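You operate a simulated robot arm through the tools that you are given. There is no shell and no other tool. Be economical: measure what you need, move in short steps, check, and stop when the job is done.

You are at the controls of a simulated two-armed robot. One attempt, no reset.

JOB
On the middle of the steel table, fold the blue cloth in half, so that its two long edges meet.

It is judged by the outcome, as a careful person would: the job done as asked, and still so three seconds after it is handed in. It fails if anything else is knocked over, pushed out of place, dropped, spilled or broken. Flat cloth is picked up by pressing the open fingertips on it (5 to 10 N) and closing them slowly along it; thin cloth reads only 2 to 8 mm in the jaws.

ROBOT AND FRAMES
Two 7-joint arms with two-finger parallel grippers on one trunk, on a base that drives. Base frame: it is fixed to the floor where the robot stands at the start and does not move with it; the origin is under the middle of the robot, x ahead of it, y to its left, z up; the surface under the hand at the start is at about z = 86. Lengths are in cm, angles in degrees, forces in N, time in s.
The left shoulder is at the start at [7, 16.3, 117], the right one opposite. With the tool pointing down near the work surface each hand reaches from about 40 to 88 cm from the robot's upright axis, wherever it stands, measured 20 degrees to its own side. Places, roughly: middle of the steel table [70, -20, 90]. Payload 3.43 kg a hand.
The TCP of each hand is the grasp point between the finger pads, 3.4 cm short of the fingertips. In the tool frame z runs along the fingers and y along their closing line. Largest opening 12.8 cm; finger width 2.4, thickness 1.2; the body of the gripper, 4.8 by 13 cm, starts 9.6 cm behind the TCP.
Orientation is that of the tool frame in the base frame, as [roll, pitch, yaw] about the fixed x, y, z axes, in that order (R = Rz(yaw) Ry(pitch) Rx(roll)). With the fingers straight down and closing along the base's y, the tool's x points along the base's -x, its y along +y and its z along -z.

CONTROLS
- The arms move only by the tool drive_tool. It takes "left_commands", "right_commands" or both (then of equal length, played together; a hand with none holds still); each is a list of rows, each a list of 3 entries, a list of its own where there are three numbers: the shift along the tool's x, y, z in units of 20 mm (1.0 is 20 mm), then the turn, a rotation vector about the tool's x, y, z in units of 5 degrees (1.0 is 5 degrees), then the finger opening in cm, from 0 to 12.8. In form: [[[tx, ty, tz], [ax, ay, az], gripper], ...]. A call has 1 to 10 rows; each row shifts and turns the commanded pose from where the row before left it, along the tool's axes as they then stand. A call with a number of a shift or a turn outside -1 to 1 is refused whole. A row lasts 0.2 s, in which the tool goes at most 5 cm and 8.6 degrees; a call with a longer step from one row to the next is refused whole, and so is a gripper value outside its range. A pose out of reach is approached as far as the arm can. The call stops where the force on the tool passes 40 N (or 10 N more than at its start, if that is more) or the arm is blocked; 0.2 s more then pass. Each finger travels about 15.3 cm/s and halts on what it meets, pressing with about 20 N; the grip force reading is that of the motor and also rises with nothing between the fingers. The clock runs only during rows and for 0.2 s after the last one: add rows that do not move to give the fingers time. It gives the time, the measured TCP pose, the force on the tool (base axes), the opening and the grip force at its end, in the units of the frame above (readings bear some noise), with the torque about the TCP (base axes, N m) and any sound that the robot's microphone picked up, and new pictures: "show" is both (left out), scene, wrist or none (wrist: the cameras of the hands that moved).
- Cameras (640 x 400 px; columns grow to the right, rows downward): "scene" is now at [13.58, -2.14, 139.42]; the picture's right is [-0.23, -0.97, 0.00], its down [-0.59, 0.14, -0.80] and it looks along [0.78, -0.19, -0.60] (base axes); focal length 291 px, centre (320, 200). "left" rides on the left gripper at [7.6, 1.1, -16] in its tool frame; the picture's right is [-0.15, 0.99, 0.00], its down [-0.88, -0.13, -0.46] and it looks along [-0.45, -0.07, 0.89] (tool axes); focal length 234 px, centre (320, 200). "right" rides on the right gripper at [7.6, -1.1, -16] in its tool frame; the picture's right is [0.15, 0.99, 0.00], its down [-0.88, 0.13, -0.46] and it looks along [-0.45, 0.07, 0.89] (tool axes); focal length 234 px, centre (320, 200). There is no depth. A picture from a camera that has moved, and an enlarged one, comes with that camera's place and axes in the base frame and with its lens.
- lift_body(by): slides the trunk up (or, below 0, down) by that many cm; the arms and the scene camera ride with it, the base frame stays. It gives what a move gives, with no picture.
- drive_base(legs): drives the robot by 1 to 6 legs, each [ahead, left, turn to the left] in cm, cm and degrees, along the robot's own axes; the way and the turn of a leg run together, so that a leg with both is an arc; at most 150 cm and 180 degrees a leg. The arms and the cameras ride along, it lands a little off, and it stops where it bumps. It gives what a move gives, and a new picture of the scene camera.
- aim_head(pan, tilt): turns the head with the scene camera to pan (to the left, within 86 degrees either way) and tilt (down, from -29 to 69), counted from straight ahead of the robot. It gives what a move gives, and a new picture of the scene camera.
- zoom(camera, box): a new picture of the part [left, top, right, bottom] of that camera's present view, enlarged. The clock stands still meanwhile.
- hand_in(): hands the job in; it is judged then, once.

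Work in short steps. Places have to be worked out from the pictures, the camera data and where the tool is seen: move nearer, look again, correct. Check each grasp and each placing, and mend what went wrong. You have 120 turns and 260 pictures in all, those below and enlarged ones among them. Open the grippers and draw the arms clear of the work before you hand the job in, unless the task says otherwise; then end with one line.

The tools are called after "Call:" as name(argument=value, ...) on one line, values as JSON. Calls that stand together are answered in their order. drive_tool: Moves the arms, as the interface text tells. Its arguments: {"type":"object","properties":{"left_commands":{"type":"array","items":{"type":"array"}},"right_commands":{"type":"array","items":{"type":"array"}},"show":{"type":"string","enum":["both","scene","wrist","none"]}},"required":[]} The other tools are called the same way: lift_body (by) slides the trunk up or down; drive_base (legs) drives the base; aim_head (pan, tilt) turns the head that bears the scene camera; zoom (camera, box) takes an enlarged picture of a part of a camera's view; hand_in () hands the job in.

At the start:

```text
clock: 0.0
left_eef_pos: [51.69, 7.12, 101.58]
left_tool_rot: [-180.0, 0.0, -179.9]
left_force: [-0.2, 0.3, -0.6]
left_moment: [0.01, 0.0, -0.01]
left_finger_gap: 12.8
left_finger_force: 0.2
right_eef_pos: [45.48, -25.44, 108.22]
right_tool_rot: [180.0, 0.0, -180.0]
right_force: [0.0, 0.0, -0.6]
right_moment: [-0.01, 0.02, 0.01]
right_finger_gap: 12.82
right_finger_force: 0.0
trunk travel left (down, up): [-65.0, 29.0]
robot x, y, heading: [-0.05, 0.19, -0.2]
head pan, tilt: [-13.5, 37.1]
```

scene: 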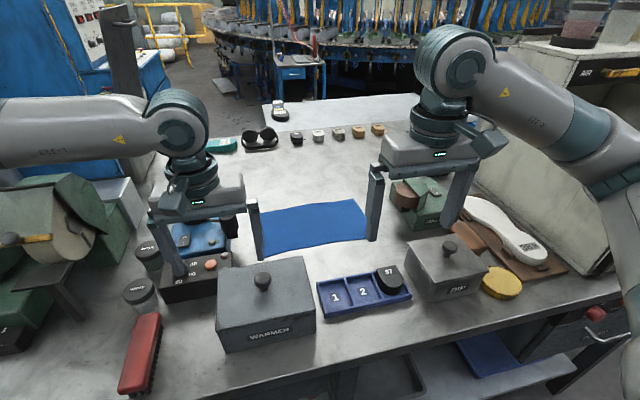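
right: 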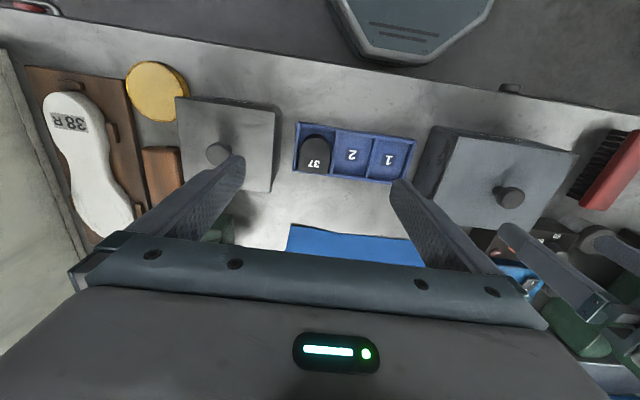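
left: 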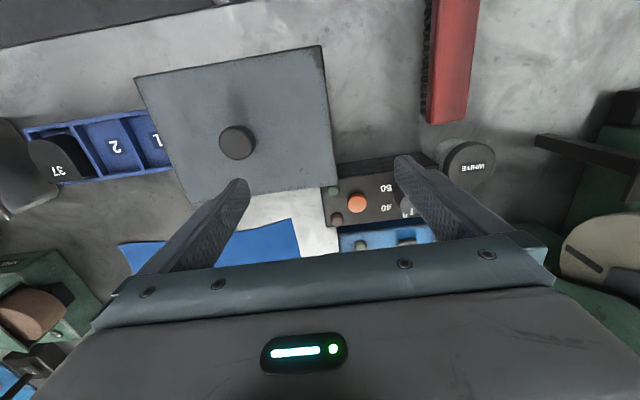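

The blue cloth lies near the middle of the table, partly hidden by the fingers. I zoom in to find its corners.

Call:
zoom(camera="scene", box=[220, 160, 420, 285])

```text
3.20 times, centred on (320, 222) of scene
camera zoom: at [13.58, -2.14, 139.42], right [-0.23, -0.97, 0.0], down [-0.59, 0.14, -0.8], along [0.78, -0.19, -0.6], focal length 930 px, centre (320, 128)
```

zoom: 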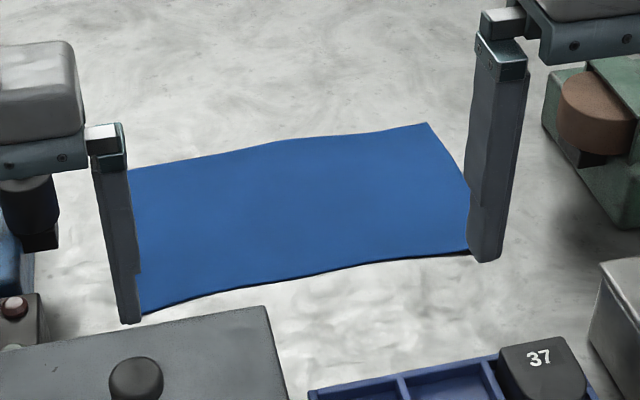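

The cloth spans roughly x 63.5–81, y −29–0, with the long edges running along y. I plan to pinch both corners of the far edge and bring them over to the near edge. First I raise the hands and move them over that edge.

Call:
drive_tool(left_commands=[[[0, 0, -1], [0, 0, 0], 10], [[0, 0, -1], [0, 0, 0], 6], [[-1, -0.3, 0], [0, 0, 0], 3], [[-1, -0.5, 0], [0, 0, 0], 3], [[-1, -0.5, 0], [0, 0, 0], 3], [[-1, -0.5, 0], [0, 0, 0], 3], [[-1, -0.5, 0], [0, 0, 0], 3], [[-1, -0.5, 0], [0, 0, 0], 3], [[-1, -0.5, 0], [0, 0, 0], 3], [[-1, -0.5, 0], [0, 0, 0], 3]], right_commands=[[[-1, 0, 0], [0, 0, 0], 10], [[-1, 0, 0], [0, 0, 0], 6], [[-1, 0, 0], [0, 0, 0], 3], [[-1, 0, 0], [0, 0, 0], 3], [[-1, 0, 0], [0, 0, 0], 3], [[-1, 0, 0], [0, 0, 0], 3], [[-1, 0, 0], [0, 0, 0], 3], [[-1, 0, 0], [0, 0, 0], 3], [[-1, 0, 0], [0, 0, 0], 3], [[-1, 0, 0], [0, 0, 0], 3]])

```text
clock: 2.2
left_eef_pos: [67.89, -0.25, 105.46]
left_tool_rot: [180.0, -0.2, -179.9]
left_force: [0.2, 0.0, -0.8]
left_moment: [-0.01, 0.01, 0.02]
left_finger_gap: 3.02
left_finger_force: 0.0
right_eef_pos: [65.78, -25.07, 108.18]
right_tool_rot: [-180.0, -0.1, -179.9]
right_force: [0.6, 0.9, -0.4]
right_moment: [0.03, 0.02, -0.01]
right_finger_gap: 3.01
right_finger_force: 0.0
trunk travel left (down, up): [-65.0, 29.0]
robot x, y, heading: [-0.03, -0.11, 0.1]
head pan, tilt: [-13.5, 37.1]
camera scene: at [13.7, -2.19, 139.41], right [-0.23, -0.97, 0.0], down [-0.59, 0.14, -0.8], along [0.78, -0.19, -0.6], focal length 291 px, centre (320, 200)
camera right: at [58.22, -26.23, 124.09], right [-0.15, 0.99, 0.0], down [0.88, 0.13, 0.45], along [0.45, 0.07, -0.89], focal length 234 px, centre (320, 200)
camera left: at [60.27, 0.8, 121.4], right [0.14, 0.99, 0.0], down [0.88, -0.13, 0.45], along [0.45, -0.07, -0.89], focal length 234 px, centre (320, 200)
```

scene: 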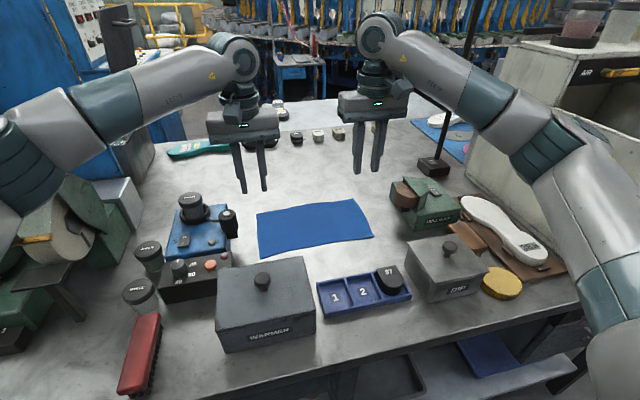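
right: 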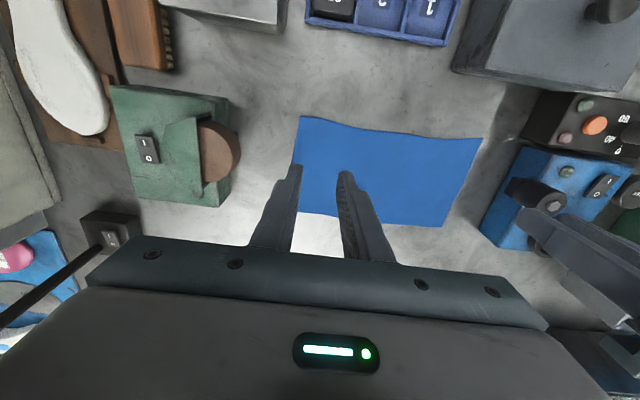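
left: 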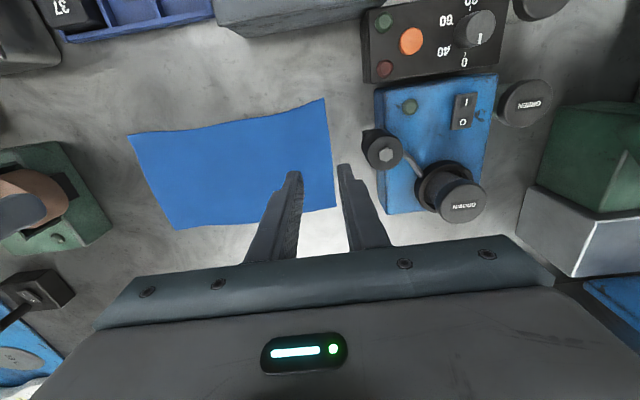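

All four corners are now seen, and the three cameras agree: far-left about (79.8, 0.7), far-right (80.4, −28.3), near edge x≈63, with the table at z≈86. I move over the far corners and then part of the way down.

Call:
drive_tool(left_commands=[[[-0.8, -0.14, 0], [0, 0, 0], 3], [[-0.8, -0.14, 0], [0, 0, 0], 3], [[-0.8, -0.14, 0], [0, 0, 0], 3], [[-0.8, -0.14, 0], [0, 0, 0], 3], [[-0.8, -0.14, 0], [0, 0, 0], 3], [[-0.8, -0.14, 0], [0, 0, 0], 3], [[-0.75, -0.14, 0.5], [0, 0, 0], 3], [[0, 0, 1], [0, 0, 0], 3], [[0, 0, 1], [0, 0, 0], 3], [[0, 0, 1], [0, 0, 0], 3]], right_commands=[[[-1, -0.03, 0], [0, 0, 0], 3], [[-1, -0.03, 0], [0, 0, 0], 3], [[-1, -0.03, 0], [0, 0, 0], 3], [[-1, -0.03, 0], [0, 0, 0], 3], [[-1, -0.03, 0], [0, 0, 0], 3], [[-1, -0.03, 0], [0, 0, 0], 3], [[-0.9, -0.03, 1], [0, 0, 0], 3], [[0, 0, 1], [0, 0, 0], 3], [[0, 0, 1], [0, 0, 0], 3], [[0, 0, 1], [0, 0, 0], 3]])

```text
clock: 4.4
left_eef_pos: [78.32, -2.18, 98.4]
left_tool_rot: [180.0, 0.0, -179.9]
left_force: [-0.4, 0.2, 0.2]
left_moment: [-0.01, 0.04, 0.0]
left_finger_gap: 3.0
left_finger_force: 0.0
left hand out of reach, approached as far as the arm can: row 7
right_eef_pos: [79.21, -25.56, 100.34]
right_tool_rot: [180.0, -0.1, 180.0]
right_force: [-0.5, -0.2, 0.0]
right_moment: [-0.02, 0.01, 0.01]
right_finger_gap: 2.99
right_finger_force: 0.1
trunk travel left (down, up): [-65.0, 29.0]
robot x, y, heading: [-0.15, 0.04, -0.1]
head pan, tilt: [-13.5, 37.1]
camera scene: at [13.7, -2.13, 139.42], right [-0.23, -0.97, 0.0], down [-0.59, 0.14, -0.8], along [0.78, -0.19, -0.6], focal length 291 px, centre (320, 200)
camera right: at [71.77, -26.8, 116.11], right [-0.15, 0.99, 0.0], down [0.88, 0.13, 0.45], along [0.45, 0.07, -0.89], focal length 234 px, centre (320, 200)
camera left: at [70.6, -1.11, 114.31], right [0.15, 0.99, 0.0], down [0.88, -0.13, 0.46], along [0.45, -0.07, -0.89], focal length 234 px, centre (320, 200)
```

scene: 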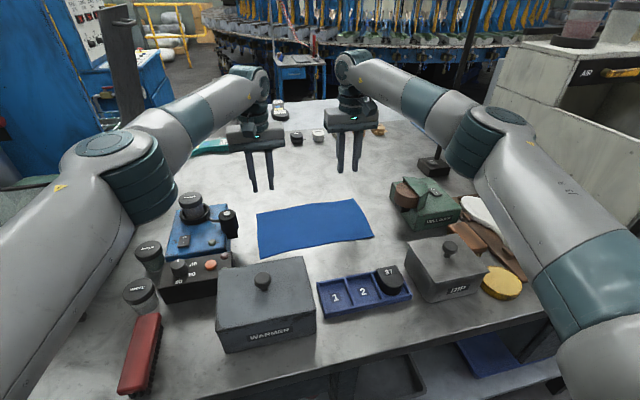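
right: 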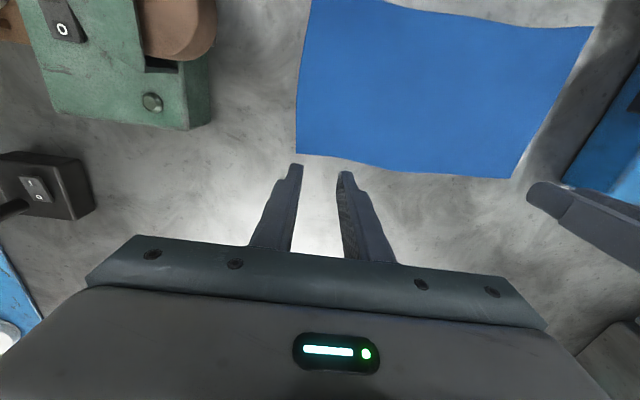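
left: 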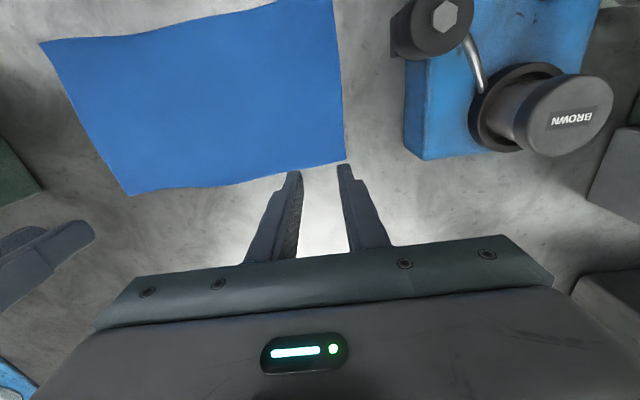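

The far edge is at x≈80.3, with corners at y≈0.65 and −28.4. The left hand is near its reach limit up here but should gain as it comes down. I lower both hands to just above the cloth.

Call:
drive_tool(left_commands=[[[-0.1, 0, 0.8], [0, 0, 0], 3], [[-0.1, 0, 0.8], [0, 0, 0], 3], [[-0.1, 0, 0.8], [0, 0, 0], 3], [[0, 0, 0.8], [0, 0, 0], 3], [[0, 0, 0.6], [0, 0, 0], 3], [[0, 0, 0], [0, 0, 0], 3]], right_commands=[[[0, 0, 0.8], [0, 0, 0], 3], [[0, 0, 0.8], [0, 0, 0], 3], [[0, 0, 0.8], [0, 0, 0], 3], [[0, 0, 0.8], [0, 0, 0], 3], [[0, 0, 0.8], [0, 0, 0], 3], [[0, 0, 0.8], [0, 0, 0], 3]])

```text
clock: 5.8
left_eef_pos: [78.86, -2.13, 91.04]
left_tool_rot: [-180.0, -0.1, -180.0]
left_force: [0.9, -0.4, 0.5]
left_moment: [-0.02, 0.04, 0.0]
left_finger_gap: 3.01
left_finger_force: 0.0
right_eef_pos: [79.31, -25.71, 90.45]
right_tool_rot: [-179.9, 0.0, 180.0]
right_force: [-0.7, -0.4, 0.4]
right_moment: [0.01, 0.0, 0.01]
right_finger_gap: 3.02
right_finger_force: 0.0
trunk travel left (down, up): [-65.0, 29.0]
robot x, y, heading: [-0.03, 0.1, -0.2]
head pan, tilt: [-13.5, 37.1]
camera scene: at [13.64, -2.16, 139.42], right [-0.23, -0.97, 0.0], down [-0.59, 0.14, -0.8], along [0.78, -0.19, -0.6], focal length 291 px, centre (320, 200)
camera right: at [71.8, -26.87, 106.32], right [-0.15, 0.99, 0.0], down [0.88, 0.13, 0.45], along [0.45, 0.07, -0.89], focal length 234 px, centre (320, 200)
camera left: at [71.18, -1.01, 106.87], right [0.15, 0.99, 0.0], down [0.88, -0.13, 0.46], along [0.45, -0.07, -0.89], focal length 234 px, centre (320, 200)
```

scene: 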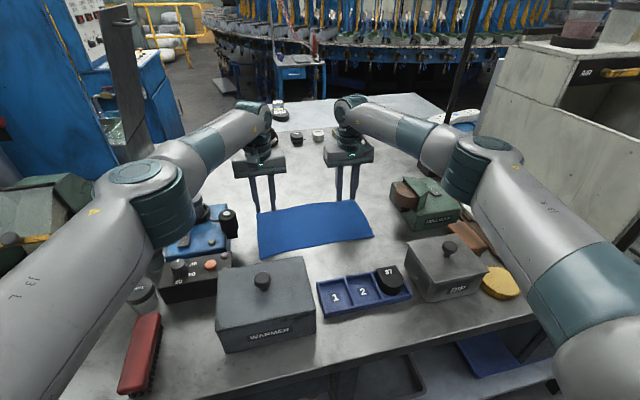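
right: 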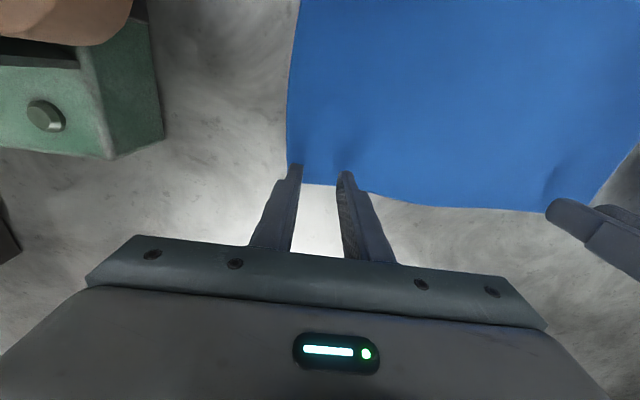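
left: 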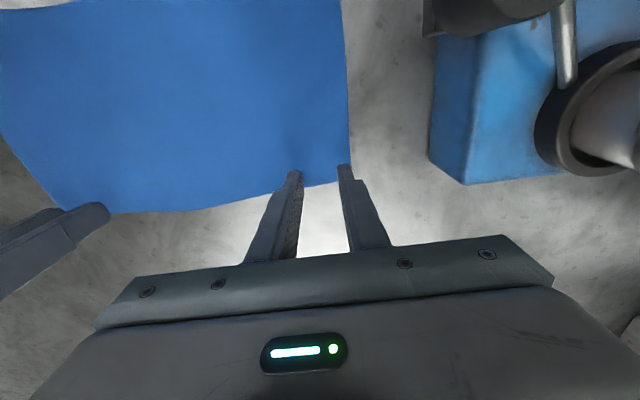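

The tips are about 1 cm above the cloth, straddling each far corner. I lower gently to contact, nudging the left hand slightly inward.

Call:
drive_tool(left_commands=[[[0, -0.1, 0.4], [0, 0, 0], 3], [[-0.1, -0.1, 0.3], [0, 0, 0], 3], [[0, 0, 0.1], [0, 0, 0], 3], [[0, 0, 0], [0, 0, 0], 3]], right_commands=[[[0, 0, 0.2], [0, 0, 0], 3], [[0, 0, 0.2], [0, 0, 0], 3], [[0, 0, 0.1], [0, 0, 0], 3], [[0, 0, 0], [0, 0, 0], 3]], show="none")

```text
clock: 6.8
left_eef_pos: [78.9, -2.51, 89.37]
left_tool_rot: [-180.0, 0.2, -179.9]
left_force: [1.7, 0.7, 10.3]
left_moment: [0.08, -0.08, -0.02]
left_finger_gap: 2.98
left_finger_force: 0.1
right_eef_pos: [79.4, -25.84, 89.69]
right_tool_rot: [180.0, 0.1, -180.0]
right_force: [-0.7, -0.4, -0.6]
right_moment: [0.01, 0.02, 0.01]
right_finger_gap: 3.0
right_finger_force: 0.1
trunk travel left (down, up): [-65.0, 29.0]
robot x, y, heading: [0.34, -0.12, 0.0]
head pan, tilt: [-13.5, 37.1]
```

The left hand presses at 10 N and the right has not touched yet. I lower the right a few millimetres.

Call:
drive_tool(right_commands=[[[0, 0, 0.08], [0, 0, 0], 3], [[0, 0, 0.06], [0, 0, 0], 3], [[0, 0, 0], [0, 0, 0], 3]], show="none")

```text
clock: 7.6
left_eef_pos: [78.93, -2.43, 89.64]
left_tool_rot: [180.0, 0.2, -179.8]
left_force: [2.7, -0.3, 13.9]
left_moment: [0.09, -0.11, -0.01]
left_finger_gap: 2.98
left_finger_force: 0.1
right_eef_pos: [79.3, -25.86, 89.6]
right_tool_rot: [179.9, 0.1, 180.0]
right_force: [1.3, -0.5, 3.9]
right_moment: [-0.04, -0.01, -0.01]
right_finger_gap: 2.99
right_finger_force: 0.0
trunk travel left (down, up): [-65.0, 29.0]
robot x, y, heading: [-0.52, 0.17, 0.2]
head pan, tilt: [-13.5, 37.1]
```

The right is now touching at 4 N. I trim both hands towards about 7 N and close the fingers slowly.

Call:
drive_tool(left_commands=[[[0, 0, -0.04], [0, 0, 0], 3], [[0, 0, 0], [0, 0, 0], 2.6], [[0, 0, 0], [0, 0, 0], 2.2], [[0, 0, 0], [0, 0, 0], 1.8], [[0, 0, 0], [0, 0, 0], 1.4], [[0, 0, 0], [0, 0, 0], 1.0], [[0, 0, 0], [0, 0, 0], 0.6], [[0, 0, 0], [0, 0, 0], 0.2], [[0, 0, 0], [0, 0, 0], 0], [[0, 0, 0], [0, 0, 0], 0]], right_commands=[[[0, 0, 0.06], [0, 0, 0], 3], [[0, 0, 0], [0, 0, 0], 2.6], [[0, 0, 0], [0, 0, 0], 2.2], [[0, 0, 0], [0, 0, 0], 1.8], [[0, 0, 0], [0, 0, 0], 1.4], [[0, 0, 0], [0, 0, 0], 1.0], [[0, 0, 0], [0, 0, 0], 0.6], [[0, 0, 0], [0, 0, 0], 0.2], [[0, 0, 0], [0, 0, 0], 0], [[0, 0, 0], [0, 0, 0], 0]])

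```text
clock: 9.8
left_eef_pos: [78.8, -2.69, 89.64]
left_tool_rot: [-179.8, 0.1, -179.9]
left_force: [-0.3, -10.3, 1.7]
left_moment: [-0.34, 0.03, 0.01]
left_finger_gap: 0.18
left_finger_force: 19.6
right_eef_pos: [79.19, -25.73, 89.41]
right_tool_rot: [-179.9, 0.2, 180.0]
right_force: [0.8, 9.3, 19.9]
right_moment: [0.28, -0.03, -0.03]
right_finger_gap: 0.23
right_finger_force: 20.1
trunk travel left (down, up): [-65.0, 29.0]
robot x, y, heading: [0.18, -0.2, -0.2]
head pan, tilt: [-13.5, 37.1]
camera scene: at [13.3, -2.07, 139.46], right [-0.23, -0.97, 0.0], down [-0.58, 0.14, -0.8], along [0.78, -0.19, -0.6], focal length 291 px, centre (320, 200)
camera right: at [71.67, -26.9, 105.4], right [-0.15, 0.99, 0.0], down [0.88, 0.13, 0.46], along [0.45, 0.07, -0.89], focal length 234 px, centre (320, 200)
camera left: at [71.11, -1.39, 105.46], right [0.15, 0.99, 0.0], down [0.88, -0.13, 0.46], along [0.45, -0.07, -0.89], focal length 234 px, centre (320, 200)
```

scene: 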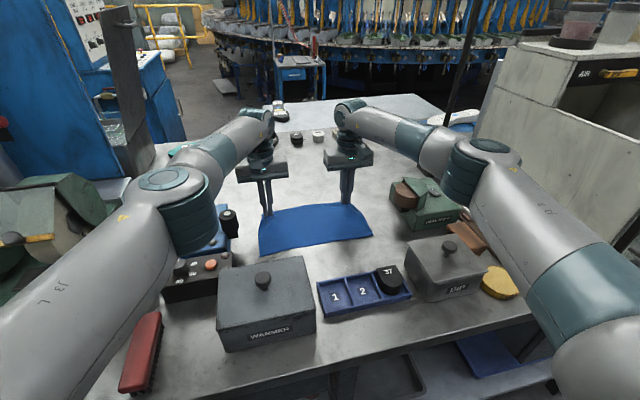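
right: 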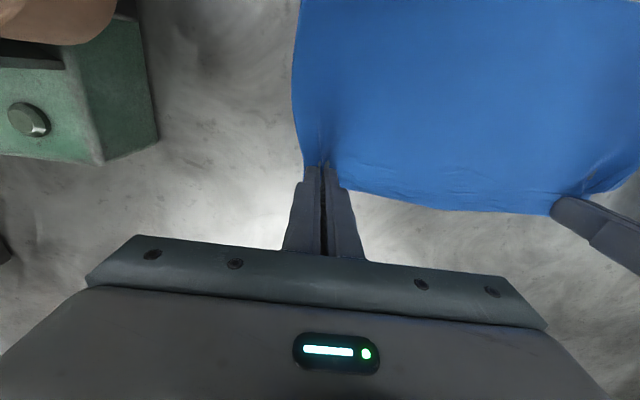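
left: 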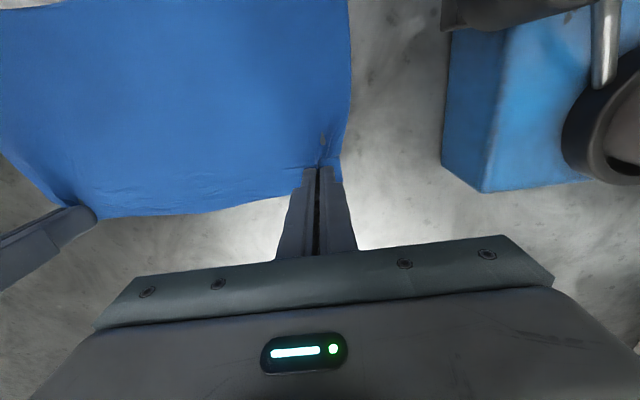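

Both jaws hold cloth at about 2 mm, with a small ridge visible at each. I lift 3 cm to test the grip.

Call:
drive_tool(left_commands=[[[0, 0, -0.3], [0, 0, 0], 0], [[0, 0, -0.4], [0, 0, 0], 0], [[0, 0, -0.4], [0, 0, 0], 0], [[0, 0, -0.4], [0, 0, 0], 0]], right_commands=[[[0, 0, -0.3], [0, 0, 0], 0], [[0, 0, -0.4], [0, 0, 0], 0], [[0, 0, -0.4], [0, 0, 0], 0], [[0, 0, -0.4], [0, 0, 0], 0]])

```text
clock: 10.8
left_eef_pos: [78.95, -2.61, 92.44]
left_tool_rot: [-179.9, 0.0, -179.9]
left_force: [0.2, -11.8, -0.6]
left_moment: [-0.48, -0.04, 0.05]
left_finger_gap: 0.17
left_finger_force: 20.4
right_eef_pos: [79.44, -25.81, 91.99]
right_tool_rot: [-180.0, 0.0, -180.0]
right_force: [-0.2, 12.2, 0.3]
right_moment: [0.44, -0.05, -0.03]
right_finger_gap: 0.24
right_finger_force: 20.2
trunk travel left (down, up): [-65.0, 29.0]
robot x, y, heading: [0.22, 0.1, -0.2]
head pan, tilt: [-13.5, 37.1]
camera scene: at [13.58, -2.17, 139.42], right [-0.23, -0.97, 0.0], down [-0.59, 0.14, -0.8], along [0.78, -0.19, -0.6], focal length 291 px, centre (320, 200)
camera right: at [71.84, -26.97, 107.98], right [-0.15, 0.99, 0.0], down [0.88, 0.13, 0.46], along [0.45, 0.07, -0.89], focal length 234 px, centre (320, 200)
camera left: at [71.35, -1.37, 108.26], right [0.15, 0.99, 0.0], down [0.88, -0.13, 0.46], along [0.45, -0.07, -0.89], focal length 234 px, centre (320, 200)
```

scene: 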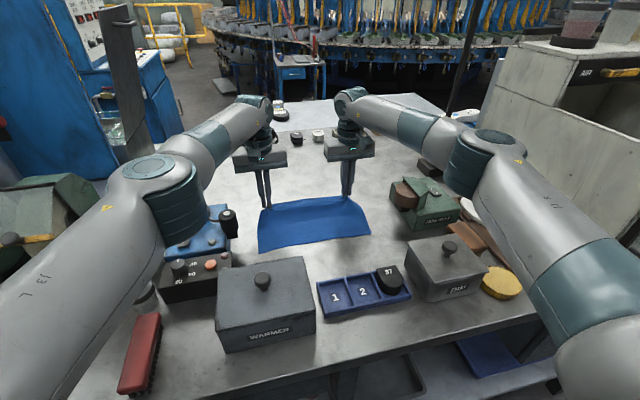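
right: 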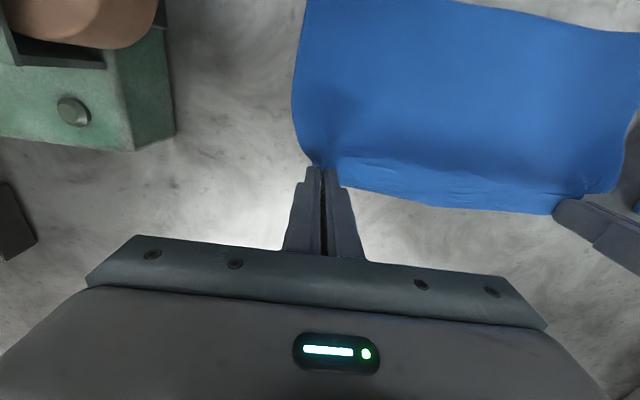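
left: 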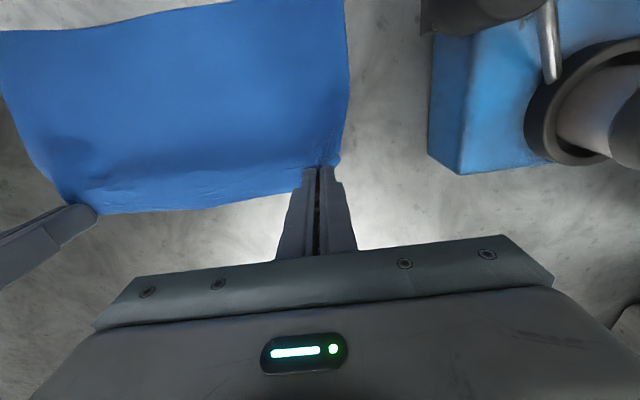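

Both corners are held with about 12 N of tension between the hands, so I ease them slightly inward. Then I carry the edge up and back over the first half of the arc.

Call:
drive_tool(left_commands=[[[0.3, -0.15, -0.5], [0, 0, 0], 0], [[0.4, 0, -0.5], [0, 0, 0], 0], [[0.5, 0, -0.5], [0, 0, 0], 0], [[0.6, 0, -0.4], [0, 0, 0], 0], [[0.7, 0, -0.3], [0, 0, 0], 0], [[0.7, 0, -0.2], [0, 0, 0], 0]], right_commands=[[[0.3, 0.15, -0.5], [0, 0, 0], 0], [[0.4, 0, -0.5], [0, 0, 0], 0], [[0.5, 0, -0.5], [0, 0, 0], 0], [[0.6, 0, -0.4], [0, 0, 0], 0], [[0.7, 0, -0.3], [0, 0, 0], 0], [[0.7, 0, -0.2], [0, 0, 0], 0]])

```text
clock: 12.2
left_eef_pos: [72.32, -2.64, 97.13]
left_tool_rot: [179.9, -0.1, -179.9]
left_force: [-0.2, -6.1, -0.2]
left_moment: [-0.19, -0.02, 0.01]
left_finger_gap: 0.16
left_finger_force: 19.7
right_eef_pos: [72.62, -25.68, 97.09]
right_tool_rot: [-179.9, 0.1, 180.0]
right_force: [-0.3, 4.7, 0.8]
right_moment: [0.22, -0.01, -0.01]
right_finger_gap: 0.22
right_finger_force: 19.9
trunk travel left (down, up): [-65.0, 29.0]
robot x, y, heading: [0.34, 0.01, 0.1]
head pan, tilt: [-13.5, 37.1]
camera scene: at [13.51, -2.15, 139.43], right [-0.23, -0.97, 0.0], down [-0.59, 0.14, -0.8], along [0.78, -0.19, -0.6], focal length 291 px, centre (320, 200)
camera right: at [65.08, -26.79, 112.99], right [-0.15, 0.99, 0.0], down [0.88, 0.13, 0.46], along [0.45, 0.07, -0.89], focal length 234 px, centre (320, 200)
camera left: at [64.72, -1.61, 113.04], right [0.14, 0.99, 0.0], down [0.88, -0.13, 0.46], along [0.45, -0.07, -0.89], focal length 234 px, centre (320, 200)
```

scene: 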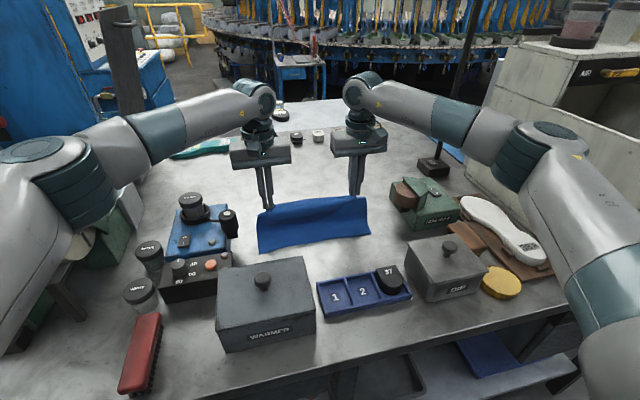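
right: 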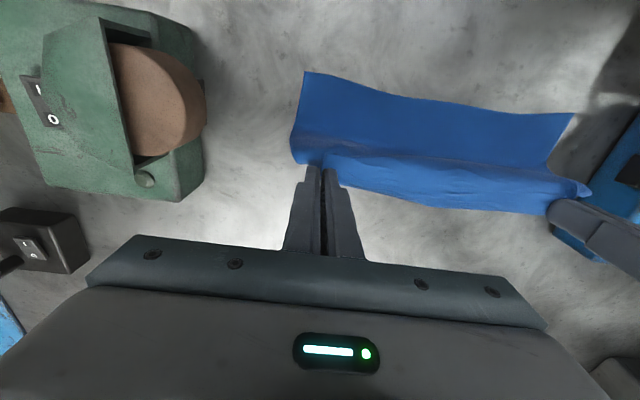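
left: 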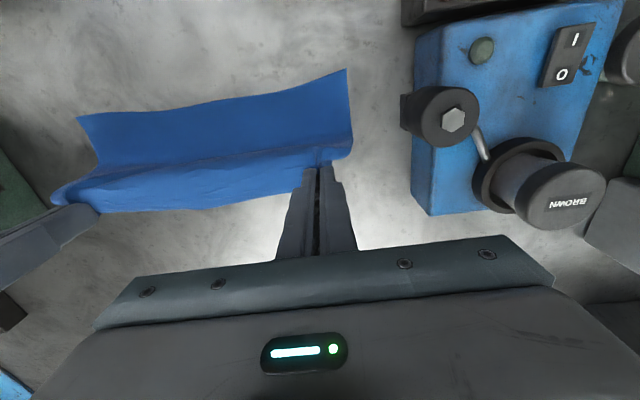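

The far edge is coming over cleanly while the near edge stays at x≈64. I continue the arc down, tilting the hands slightly so the cloth curls under.

Call:
drive_tool(left_commands=[[[0.7, 0, 0], [0, -0.5, 0], 0], [[0.7, 0, 0.2], [0, -0.5, 0], 0], [[0.7, 0, 0.3], [0, -0.5, 0], 0], [[0.7, 0, 0.4], [0, -0.5, 0], 0], [[0.7, 0, 0.5], [0, -0.5, 0], 0], [[0.7, 0, 0.5], [0, -0.5, 0], 0]], right_commands=[[[0.7, 0, 0], [0, -0.5, 0], 0], [[0.7, 0, 0.2], [0, -0.5, 0], 0], [[0.7, 0, 0.3], [0, -0.5, 0], 0], [[0.7, 0, 0.4], [0, -0.5, 0], 0], [[0.7, 0, 0.5], [0, -0.5, 0], 0], [[0.7, 0, 0.5], [0, -0.5, 0], 0]])

```text
clock: 13.6
left_eef_pos: [64.72, -2.8, 92.55]
left_tool_rot: [179.9, 15.1, -180.0]
left_force: [-0.3, -4.4, -0.3]
left_moment: [-0.14, 0.01, -0.04]
left_finger_gap: 0.19
left_finger_force: 19.4
right_eef_pos: [65.16, -25.45, 92.32]
right_tool_rot: [179.9, 15.1, 180.0]
right_force: [-0.5, 3.8, 0.0]
right_moment: [0.12, 0.01, 0.05]
right_finger_gap: 0.24
right_finger_force: 19.8
trunk travel left (down, up): [-65.0, 29.0]
robot x, y, heading: [0.01, 0.28, -0.2]
head pan, tilt: [-13.5, 37.1]
camera scene: at [13.53, -2.16, 139.44], right [-0.23, -0.97, 0.0], down [-0.59, 0.14, -0.8], along [0.78, -0.19, -0.6], focal length 291 px, centre (320, 200)
camera right: at [53.64, -26.66, 105.6], right [-0.14, 0.99, -0.04], down [0.73, 0.13, 0.67], along [0.67, 0.07, -0.74], focal length 234 px, centre (320, 200)
camera left: at [53.18, -1.69, 105.94], right [0.14, 0.99, 0.04], down [0.73, -0.13, 0.67], along [0.67, -0.06, -0.74], focal length 234 px, centre (320, 200)
```

scene: 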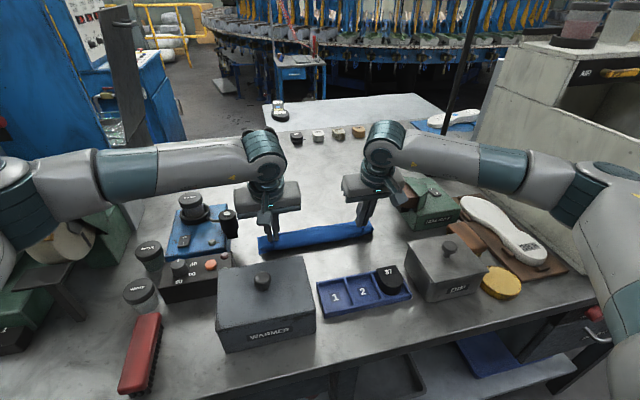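
right: 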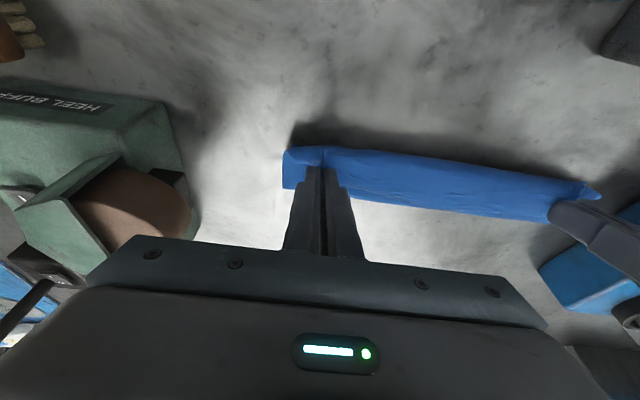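
left: 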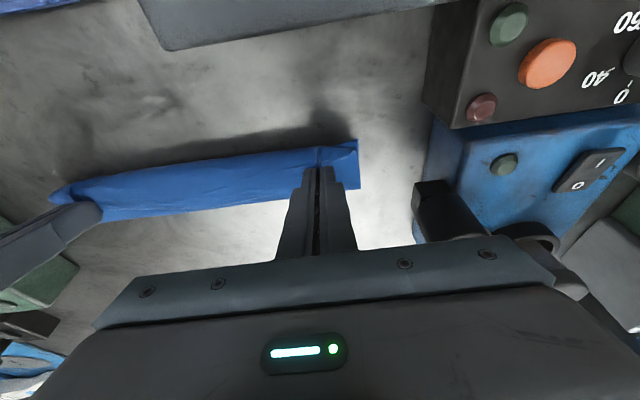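

The edge now hangs over the near side. I zoom in to see the layers before lowering.

Call:
zoom(camera="scene", box=[230, 180, 410, 292])

```text
3.56 times, centred on (320, 236) of scene
camera zoom: at [13.53, -2.16, 139.44], right [-0.23, -0.97, 0.0], down [-0.59, 0.14, -0.8], along [0.78, -0.19, -0.6], focal length 1034 px, centre (320, 72)
```

zoom: 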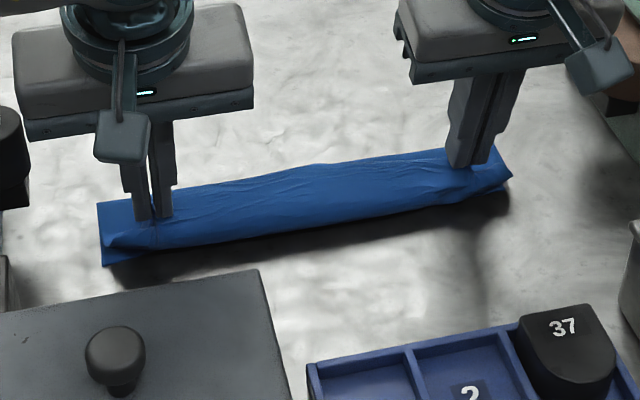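

The front of the top layer overhangs the near edge because the clamped strip is tucked behind the fingers. I shift about 1.8 cm back (+x) while lowering, so the strip can unfold forward onto the near edge once released.

Call:
drive_tool(left_commands=[[[-0.4, 0, 0.1], [0, 0, 0], 0], [[-0.4, 0, 0.2], [0, 0, 0], 0], [[0.1, 0, 0.4], [0, 0, 0], 0], [[0.1, 0, 0.4], [0, 0, 0], 0], [[0.05, 0, 0.2], [0, 0, 0], 0], [[0, 0, 0], [0, 0, 0], 0]], right_commands=[[[-0.4, 0, 0.1], [0, 0, 0], 0], [[-0.4, 0, 0.2], [0, 0, 0], 0], [[0.1, 0, 0.4], [0, 0, 0], 0], [[0.1, 0, 0.4], [0, 0, 0], 0], [[0.05, 0, 0.1], [0, 0, 0], 0], [[0, 0, 0], [0, 0, 0], 0]])

Call:
zoom(camera="scene", box=[230, 180, 410, 292])

```text
clock: 15.0
left_eef_pos: [66.63, -2.71, 90.27]
left_tool_rot: [-180.0, 15.0, -179.9]
left_force: [-1.1, -3.7, 0.5]
left_moment: [-0.16, 0.03, -0.03]
left_finger_gap: 0.18
left_finger_force: 19.8
right_eef_pos: [66.71, -25.6, 90.36]
right_tool_rot: [180.0, 15.0, 179.9]
right_force: [-0.8, 3.7, -0.6]
right_moment: [0.14, -0.04, 0.05]
right_finger_gap: 0.2
right_finger_force: 19.3
trunk travel left (down, up): [-65.0, 29.0]
robot x, y, heading: [0.11, 0.16, -0.1]
head pan, tilt: [-13.5, 37.1]
camera scene: at [13.58, -2.15, 139.42], right [-0.23, -0.97, 0.0], down [-0.59, 0.14, -0.8], along [0.78, -0.19, -0.6], focal length 291 px, centre (320, 200)
camera right: at [55.37, -26.73, 103.71], right [-0.14, 0.99, -0.04], down [0.73, 0.13, 0.67], along [0.67, 0.07, -0.74], focal length 234 px, centre (320, 200)
camera left: at [55.06, -1.68, 103.55], right [0.14, 0.99, 0.04], down [0.73, -0.13, 0.67], along [0.67, -0.07, -0.74], focal length 234 px, centre (320, 200)
```

scene: 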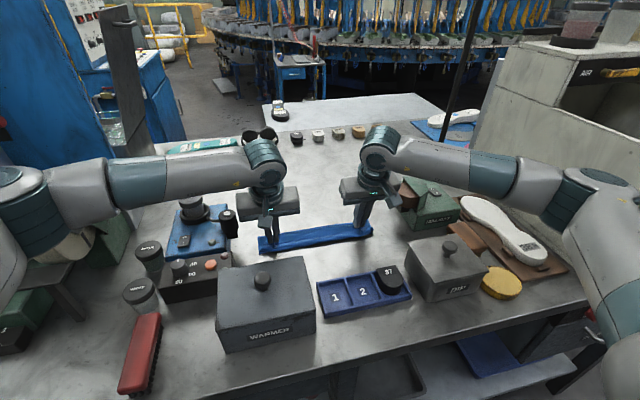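
right: 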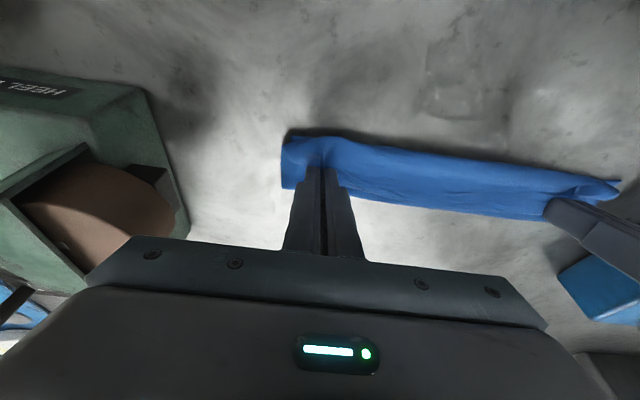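
left: 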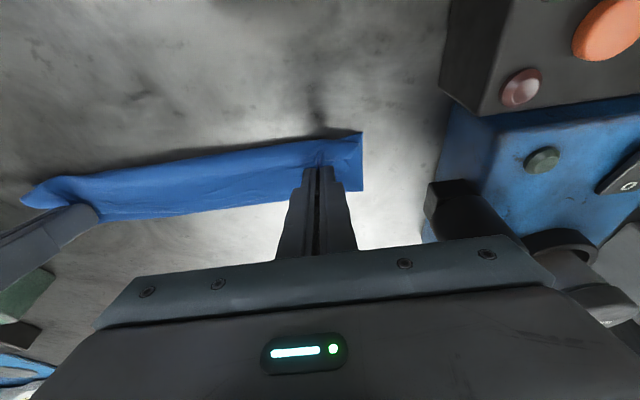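

```text
3.56 times, centred on (320, 236) of scene
camera zoom: at [13.58, -2.15, 139.42], right [-0.23, -0.97, 0.0], down [-0.59, 0.14, -0.8], along [0.78, -0.19, -0.6], focal length 1034 px, centre (320, 72)
```

zoom: 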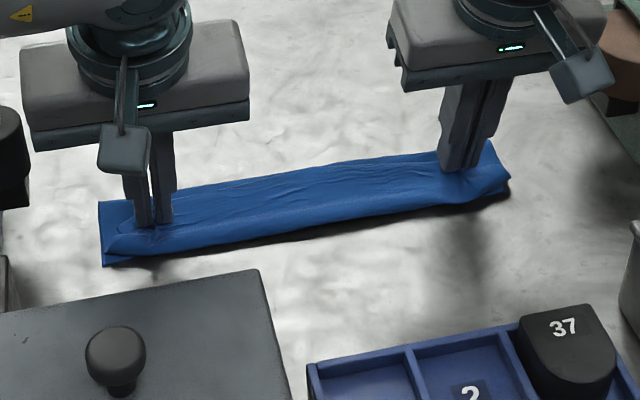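

The tips are about 1 cm above the table. I open slowly so the ridge spreads, then look.

Call:
drive_tool(left_commands=[[[0, 0, 0], [0, 0, 0], 0.8], [[0, 0, 0], [0, 0, 0], 1.6], [[0, 0, 0], [0, 0, 0], 2.4], [[0, 0, 0], [0, 0, 0], 3], [[0, 0, 0], [0, 0, 0], 3]], right_commands=[[[0, 0, 0], [0, 0, 0], 0.8], [[0, 0, 0], [0, 0, 0], 1.6], [[0, 0, 0], [0, 0, 0], 2.4], [[0, 0, 0], [0, 0, 0], 3], [[0, 0, 0], [0, 0, 0], 3]])

Call:
zoom(camera="scene", box=[230, 180, 410, 292])

```text
clock: 16.2
left_eef_pos: [66.53, -2.81, 90.22]
left_tool_rot: [180.0, 14.9, -179.9]
left_force: [0.0, 0.0, 1.2]
left_moment: [0.0, -0.01, -0.02]
left_finger_gap: 3.0
left_finger_force: 0.1
right_eef_pos: [66.8, -25.6, 90.45]
right_tool_rot: [-180.0, 15.0, 180.0]
right_force: [0.4, -0.1, 0.9]
right_moment: [0.0, -0.03, 0.0]
right_finger_gap: 3.02
right_finger_force: 0.1
trunk travel left (down, up): [-65.0, 29.0]
robot x, y, heading: [0.07, -0.09, -0.3]
head pan, tilt: [-13.5, 37.1]
camera scene: at [13.59, -2.14, 139.42], right [-0.23, -0.97, 0.0], down [-0.59, 0.14, -0.8], along [0.78, -0.19, -0.6], focal length 291 px, centre (320, 200)
camera right: at [55.38, -26.74, 103.72], right [-0.14, 0.99, -0.04], down [0.73, 0.13, 0.67], along [0.67, 0.07, -0.74], focal length 234 px, centre (320, 200)
camera left: at [55.07, -1.67, 103.56], right [0.14, 0.99, 0.04], down [0.73, -0.13, 0.67], along [0.67, -0.07, -0.74], focal length 234 px, centre (320, 200)
```

scene: 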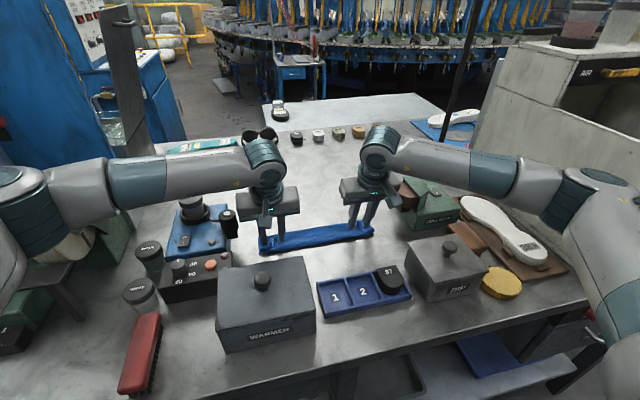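
right: 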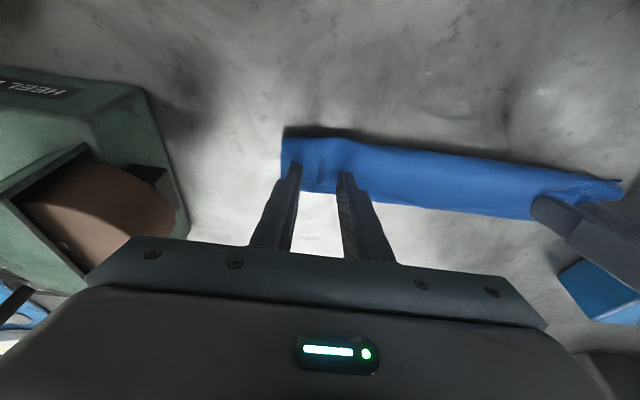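
left: 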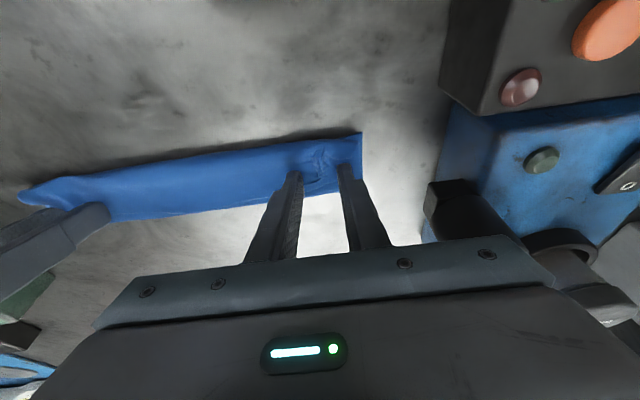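

```text
3.56 times, centred on (320, 236) of scene
camera zoom: at [13.59, -2.14, 139.42], right [-0.23, -0.97, 0.0], down [-0.59, 0.14, -0.8], along [0.78, -0.19, -0.6], focal length 1034 px, centre (320, 72)
```

zoom: 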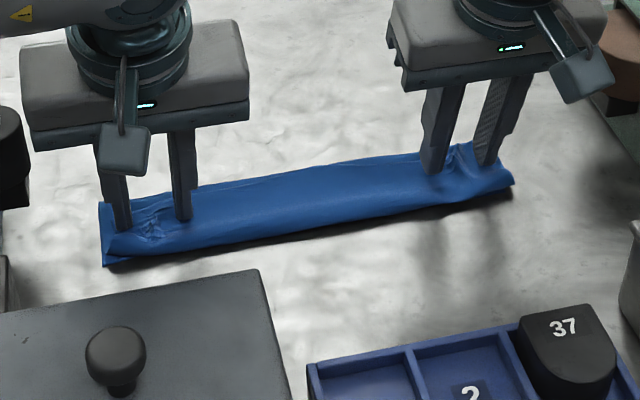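

Both jaws have let go. I raise the hands clear along the fingers and pull them well up and away to see the result.

Call:
drive_tool(left_commands=[[[0, 0, -0.5], [0, 0, 0], 3.2], [[0, 0, -1], [0, 0.5, 0], 3.2], [[0, 0, -1], [0, 0.5, 0], 3.2], [[0, 0.5, -1], [0, 0.5, 0], 3.2], [[0, 1, -1], [0, 0.5, 0], 3.2], [[0, 1, -1], [0, 0.5, 0], 3.2], [[0, 1, -1], [0, 0.5, 0], 3.2], [[0, 1, -1], [0, 0, 0], 3.2], [[0, 1, 0], [0, 0, 0], 3.2]], right_commands=[[[0, 0, -0.5], [0, 0, 0], 3.2], [[0, 0, -1], [0, 0.5, 0], 3.2], [[0, 0, -1], [0, 0.5, 0], 3.2], [[0, -0.5, -1], [0, 0.5, 0], 3.2], [[0, -1, -1], [0, 0.5, 0], 3.2], [[0, -1, -1], [0, 0.5, 0], 3.2], [[0, -1, -1], [0, 0.5, 0], 3.2], [[0, -1, -1], [0, 0, 0], 3.2], [[0, -1, 0], [0, 0, 0], 3.2]], show="wrist")

Call:
zoom(camera="scene", box=[230, 180, 410, 292])

```text
clock: 18.2
left_eef_pos: [64.61, 8.28, 104.93]
left_tool_rot: [179.9, 0.1, -179.9]
left_force: [-0.5, -0.3, 0.4]
left_moment: [-0.02, 0.02, 0.0]
left_finger_gap: 3.19
left_finger_force: 0.1
right_eef_pos: [64.89, -36.37, 105.2]
right_tool_rot: [179.9, -0.2, -180.0]
right_force: [0.5, 0.6, -0.1]
right_moment: [-0.01, 0.02, 0.03]
right_finger_gap: 3.2
right_finger_force: 0.1
trunk travel left (down, up): [-65.0, 29.0]
robot x, y, heading: [0.17, 0.36, 0.0]
head pan, tilt: [-13.5, 37.1]
camera right: at [57.31, -37.63, 121.08], right [-0.15, 0.99, 0.0], down [0.88, 0.13, 0.45], along [0.45, 0.07, -0.89], focal length 234 px, centre (320, 200)
camera left: at [56.93, 9.4, 120.86], right [0.14, 0.99, 0.0], down [0.88, -0.13, 0.46], along [0.45, -0.07, -0.89], focal length 234 px, centre (320, 200)
```

right: 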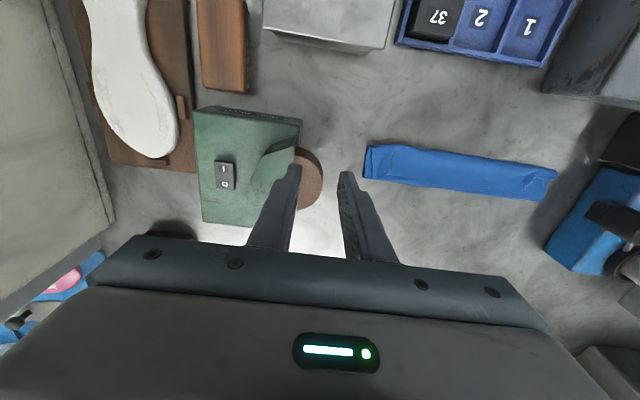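
left: 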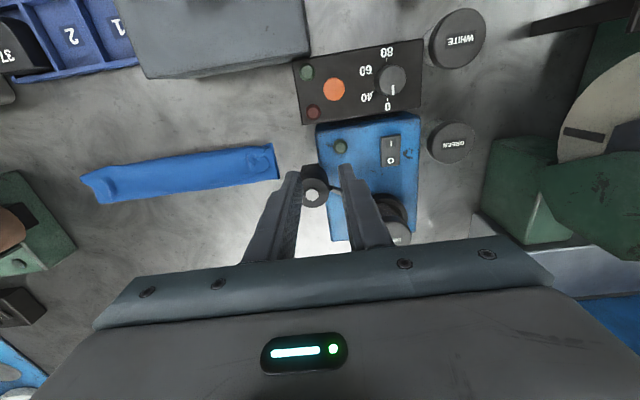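

```text
3.56 times, centred on (320, 236) of scene
camera zoom: at [13.61, -2.1, 139.42], right [-0.23, -0.97, 0.0], down [-0.59, 0.14, -0.8], along [0.78, -0.19, -0.6], focal length 1034 px, centre (320, 72)
```

zoom: 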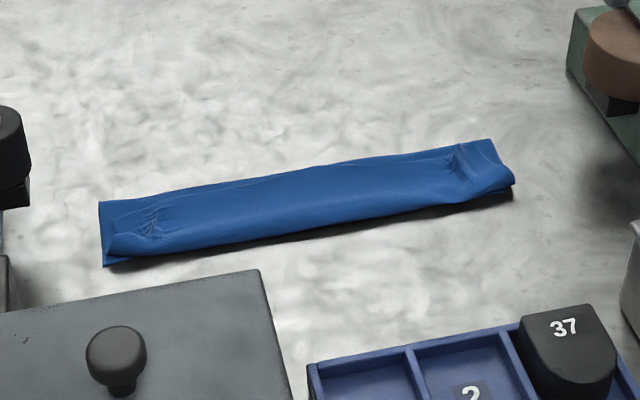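

The cloth now lies as a narrow strip. I zoom with both wrist cameras to read the layers.

Call:
zoom(camera="right", box=[340, 120, 580, 270])

Call:
zoom(camera="left", box=[70, 110, 310, 260])

Call:
zoom(camera="scene", box=[250, 205, 330, 255])

Call:
zoom(camera="scene", box=[310, 205, 390, 255])

```text
2.67 times, centred on (460, 195) of right
camera zoom: at [57.31, -37.63, 121.08], right [-0.15, 0.99, 0.0], down [0.88, 0.13, 0.45], along [0.45, 0.07, -0.89], focal length 624 px, centre (-53, 213)
```

zoom: 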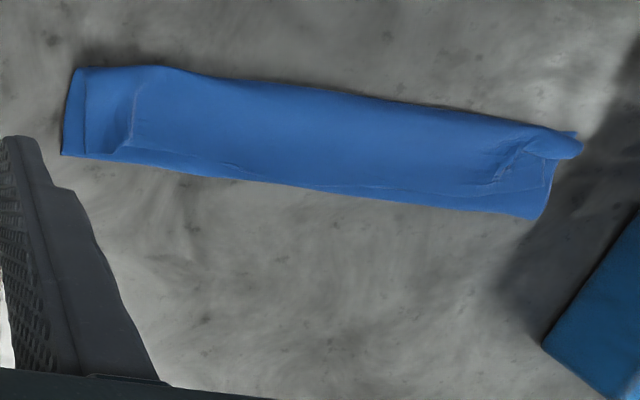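

```text
2.67 times, centred on (190, 185) of left
camera zoom: at [56.93, 9.4, 120.86], right [0.14, 0.99, 0.0], down [0.88, -0.13, 0.46], along [0.45, -0.07, -0.89], focal length 624 px, centre (667, 240)
```

zoom: 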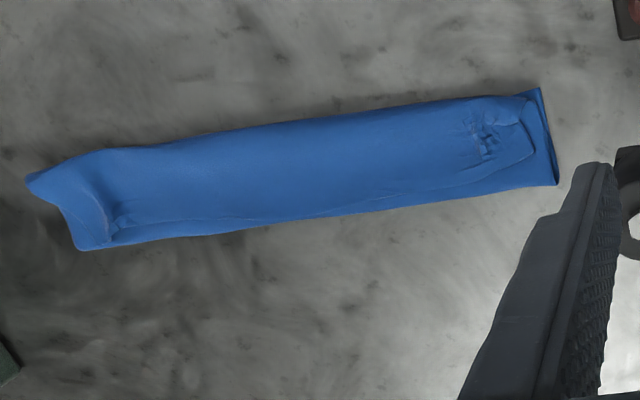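

```text
8.00 times, centred on (290, 230) of scene
camera zoom: at [13.61, -2.1, 139.42], right [-0.23, -0.97, 0.0], down [-0.59, 0.14, -0.8], along [0.78, -0.19, -0.6], focal length 2326 px, centre (560, -40)
```

zoom: 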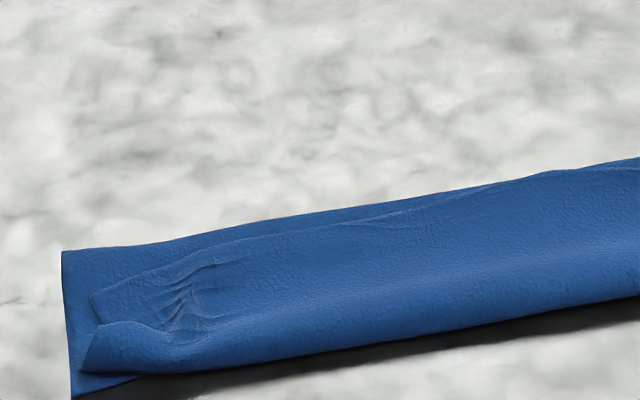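

```text
8.00 times, centred on (350, 230) of scene
camera zoom: at [13.61, -2.1, 139.42], right [-0.23, -0.97, 0.0], down [-0.59, 0.14, -0.8], along [0.78, -0.19, -0.6], focal length 2326 px, centre (80, -40)
```

zoom: 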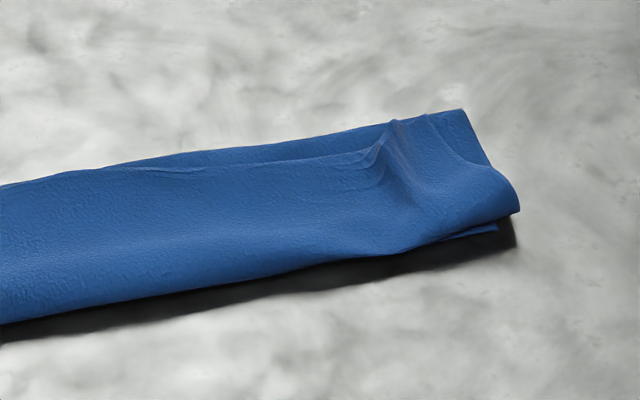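

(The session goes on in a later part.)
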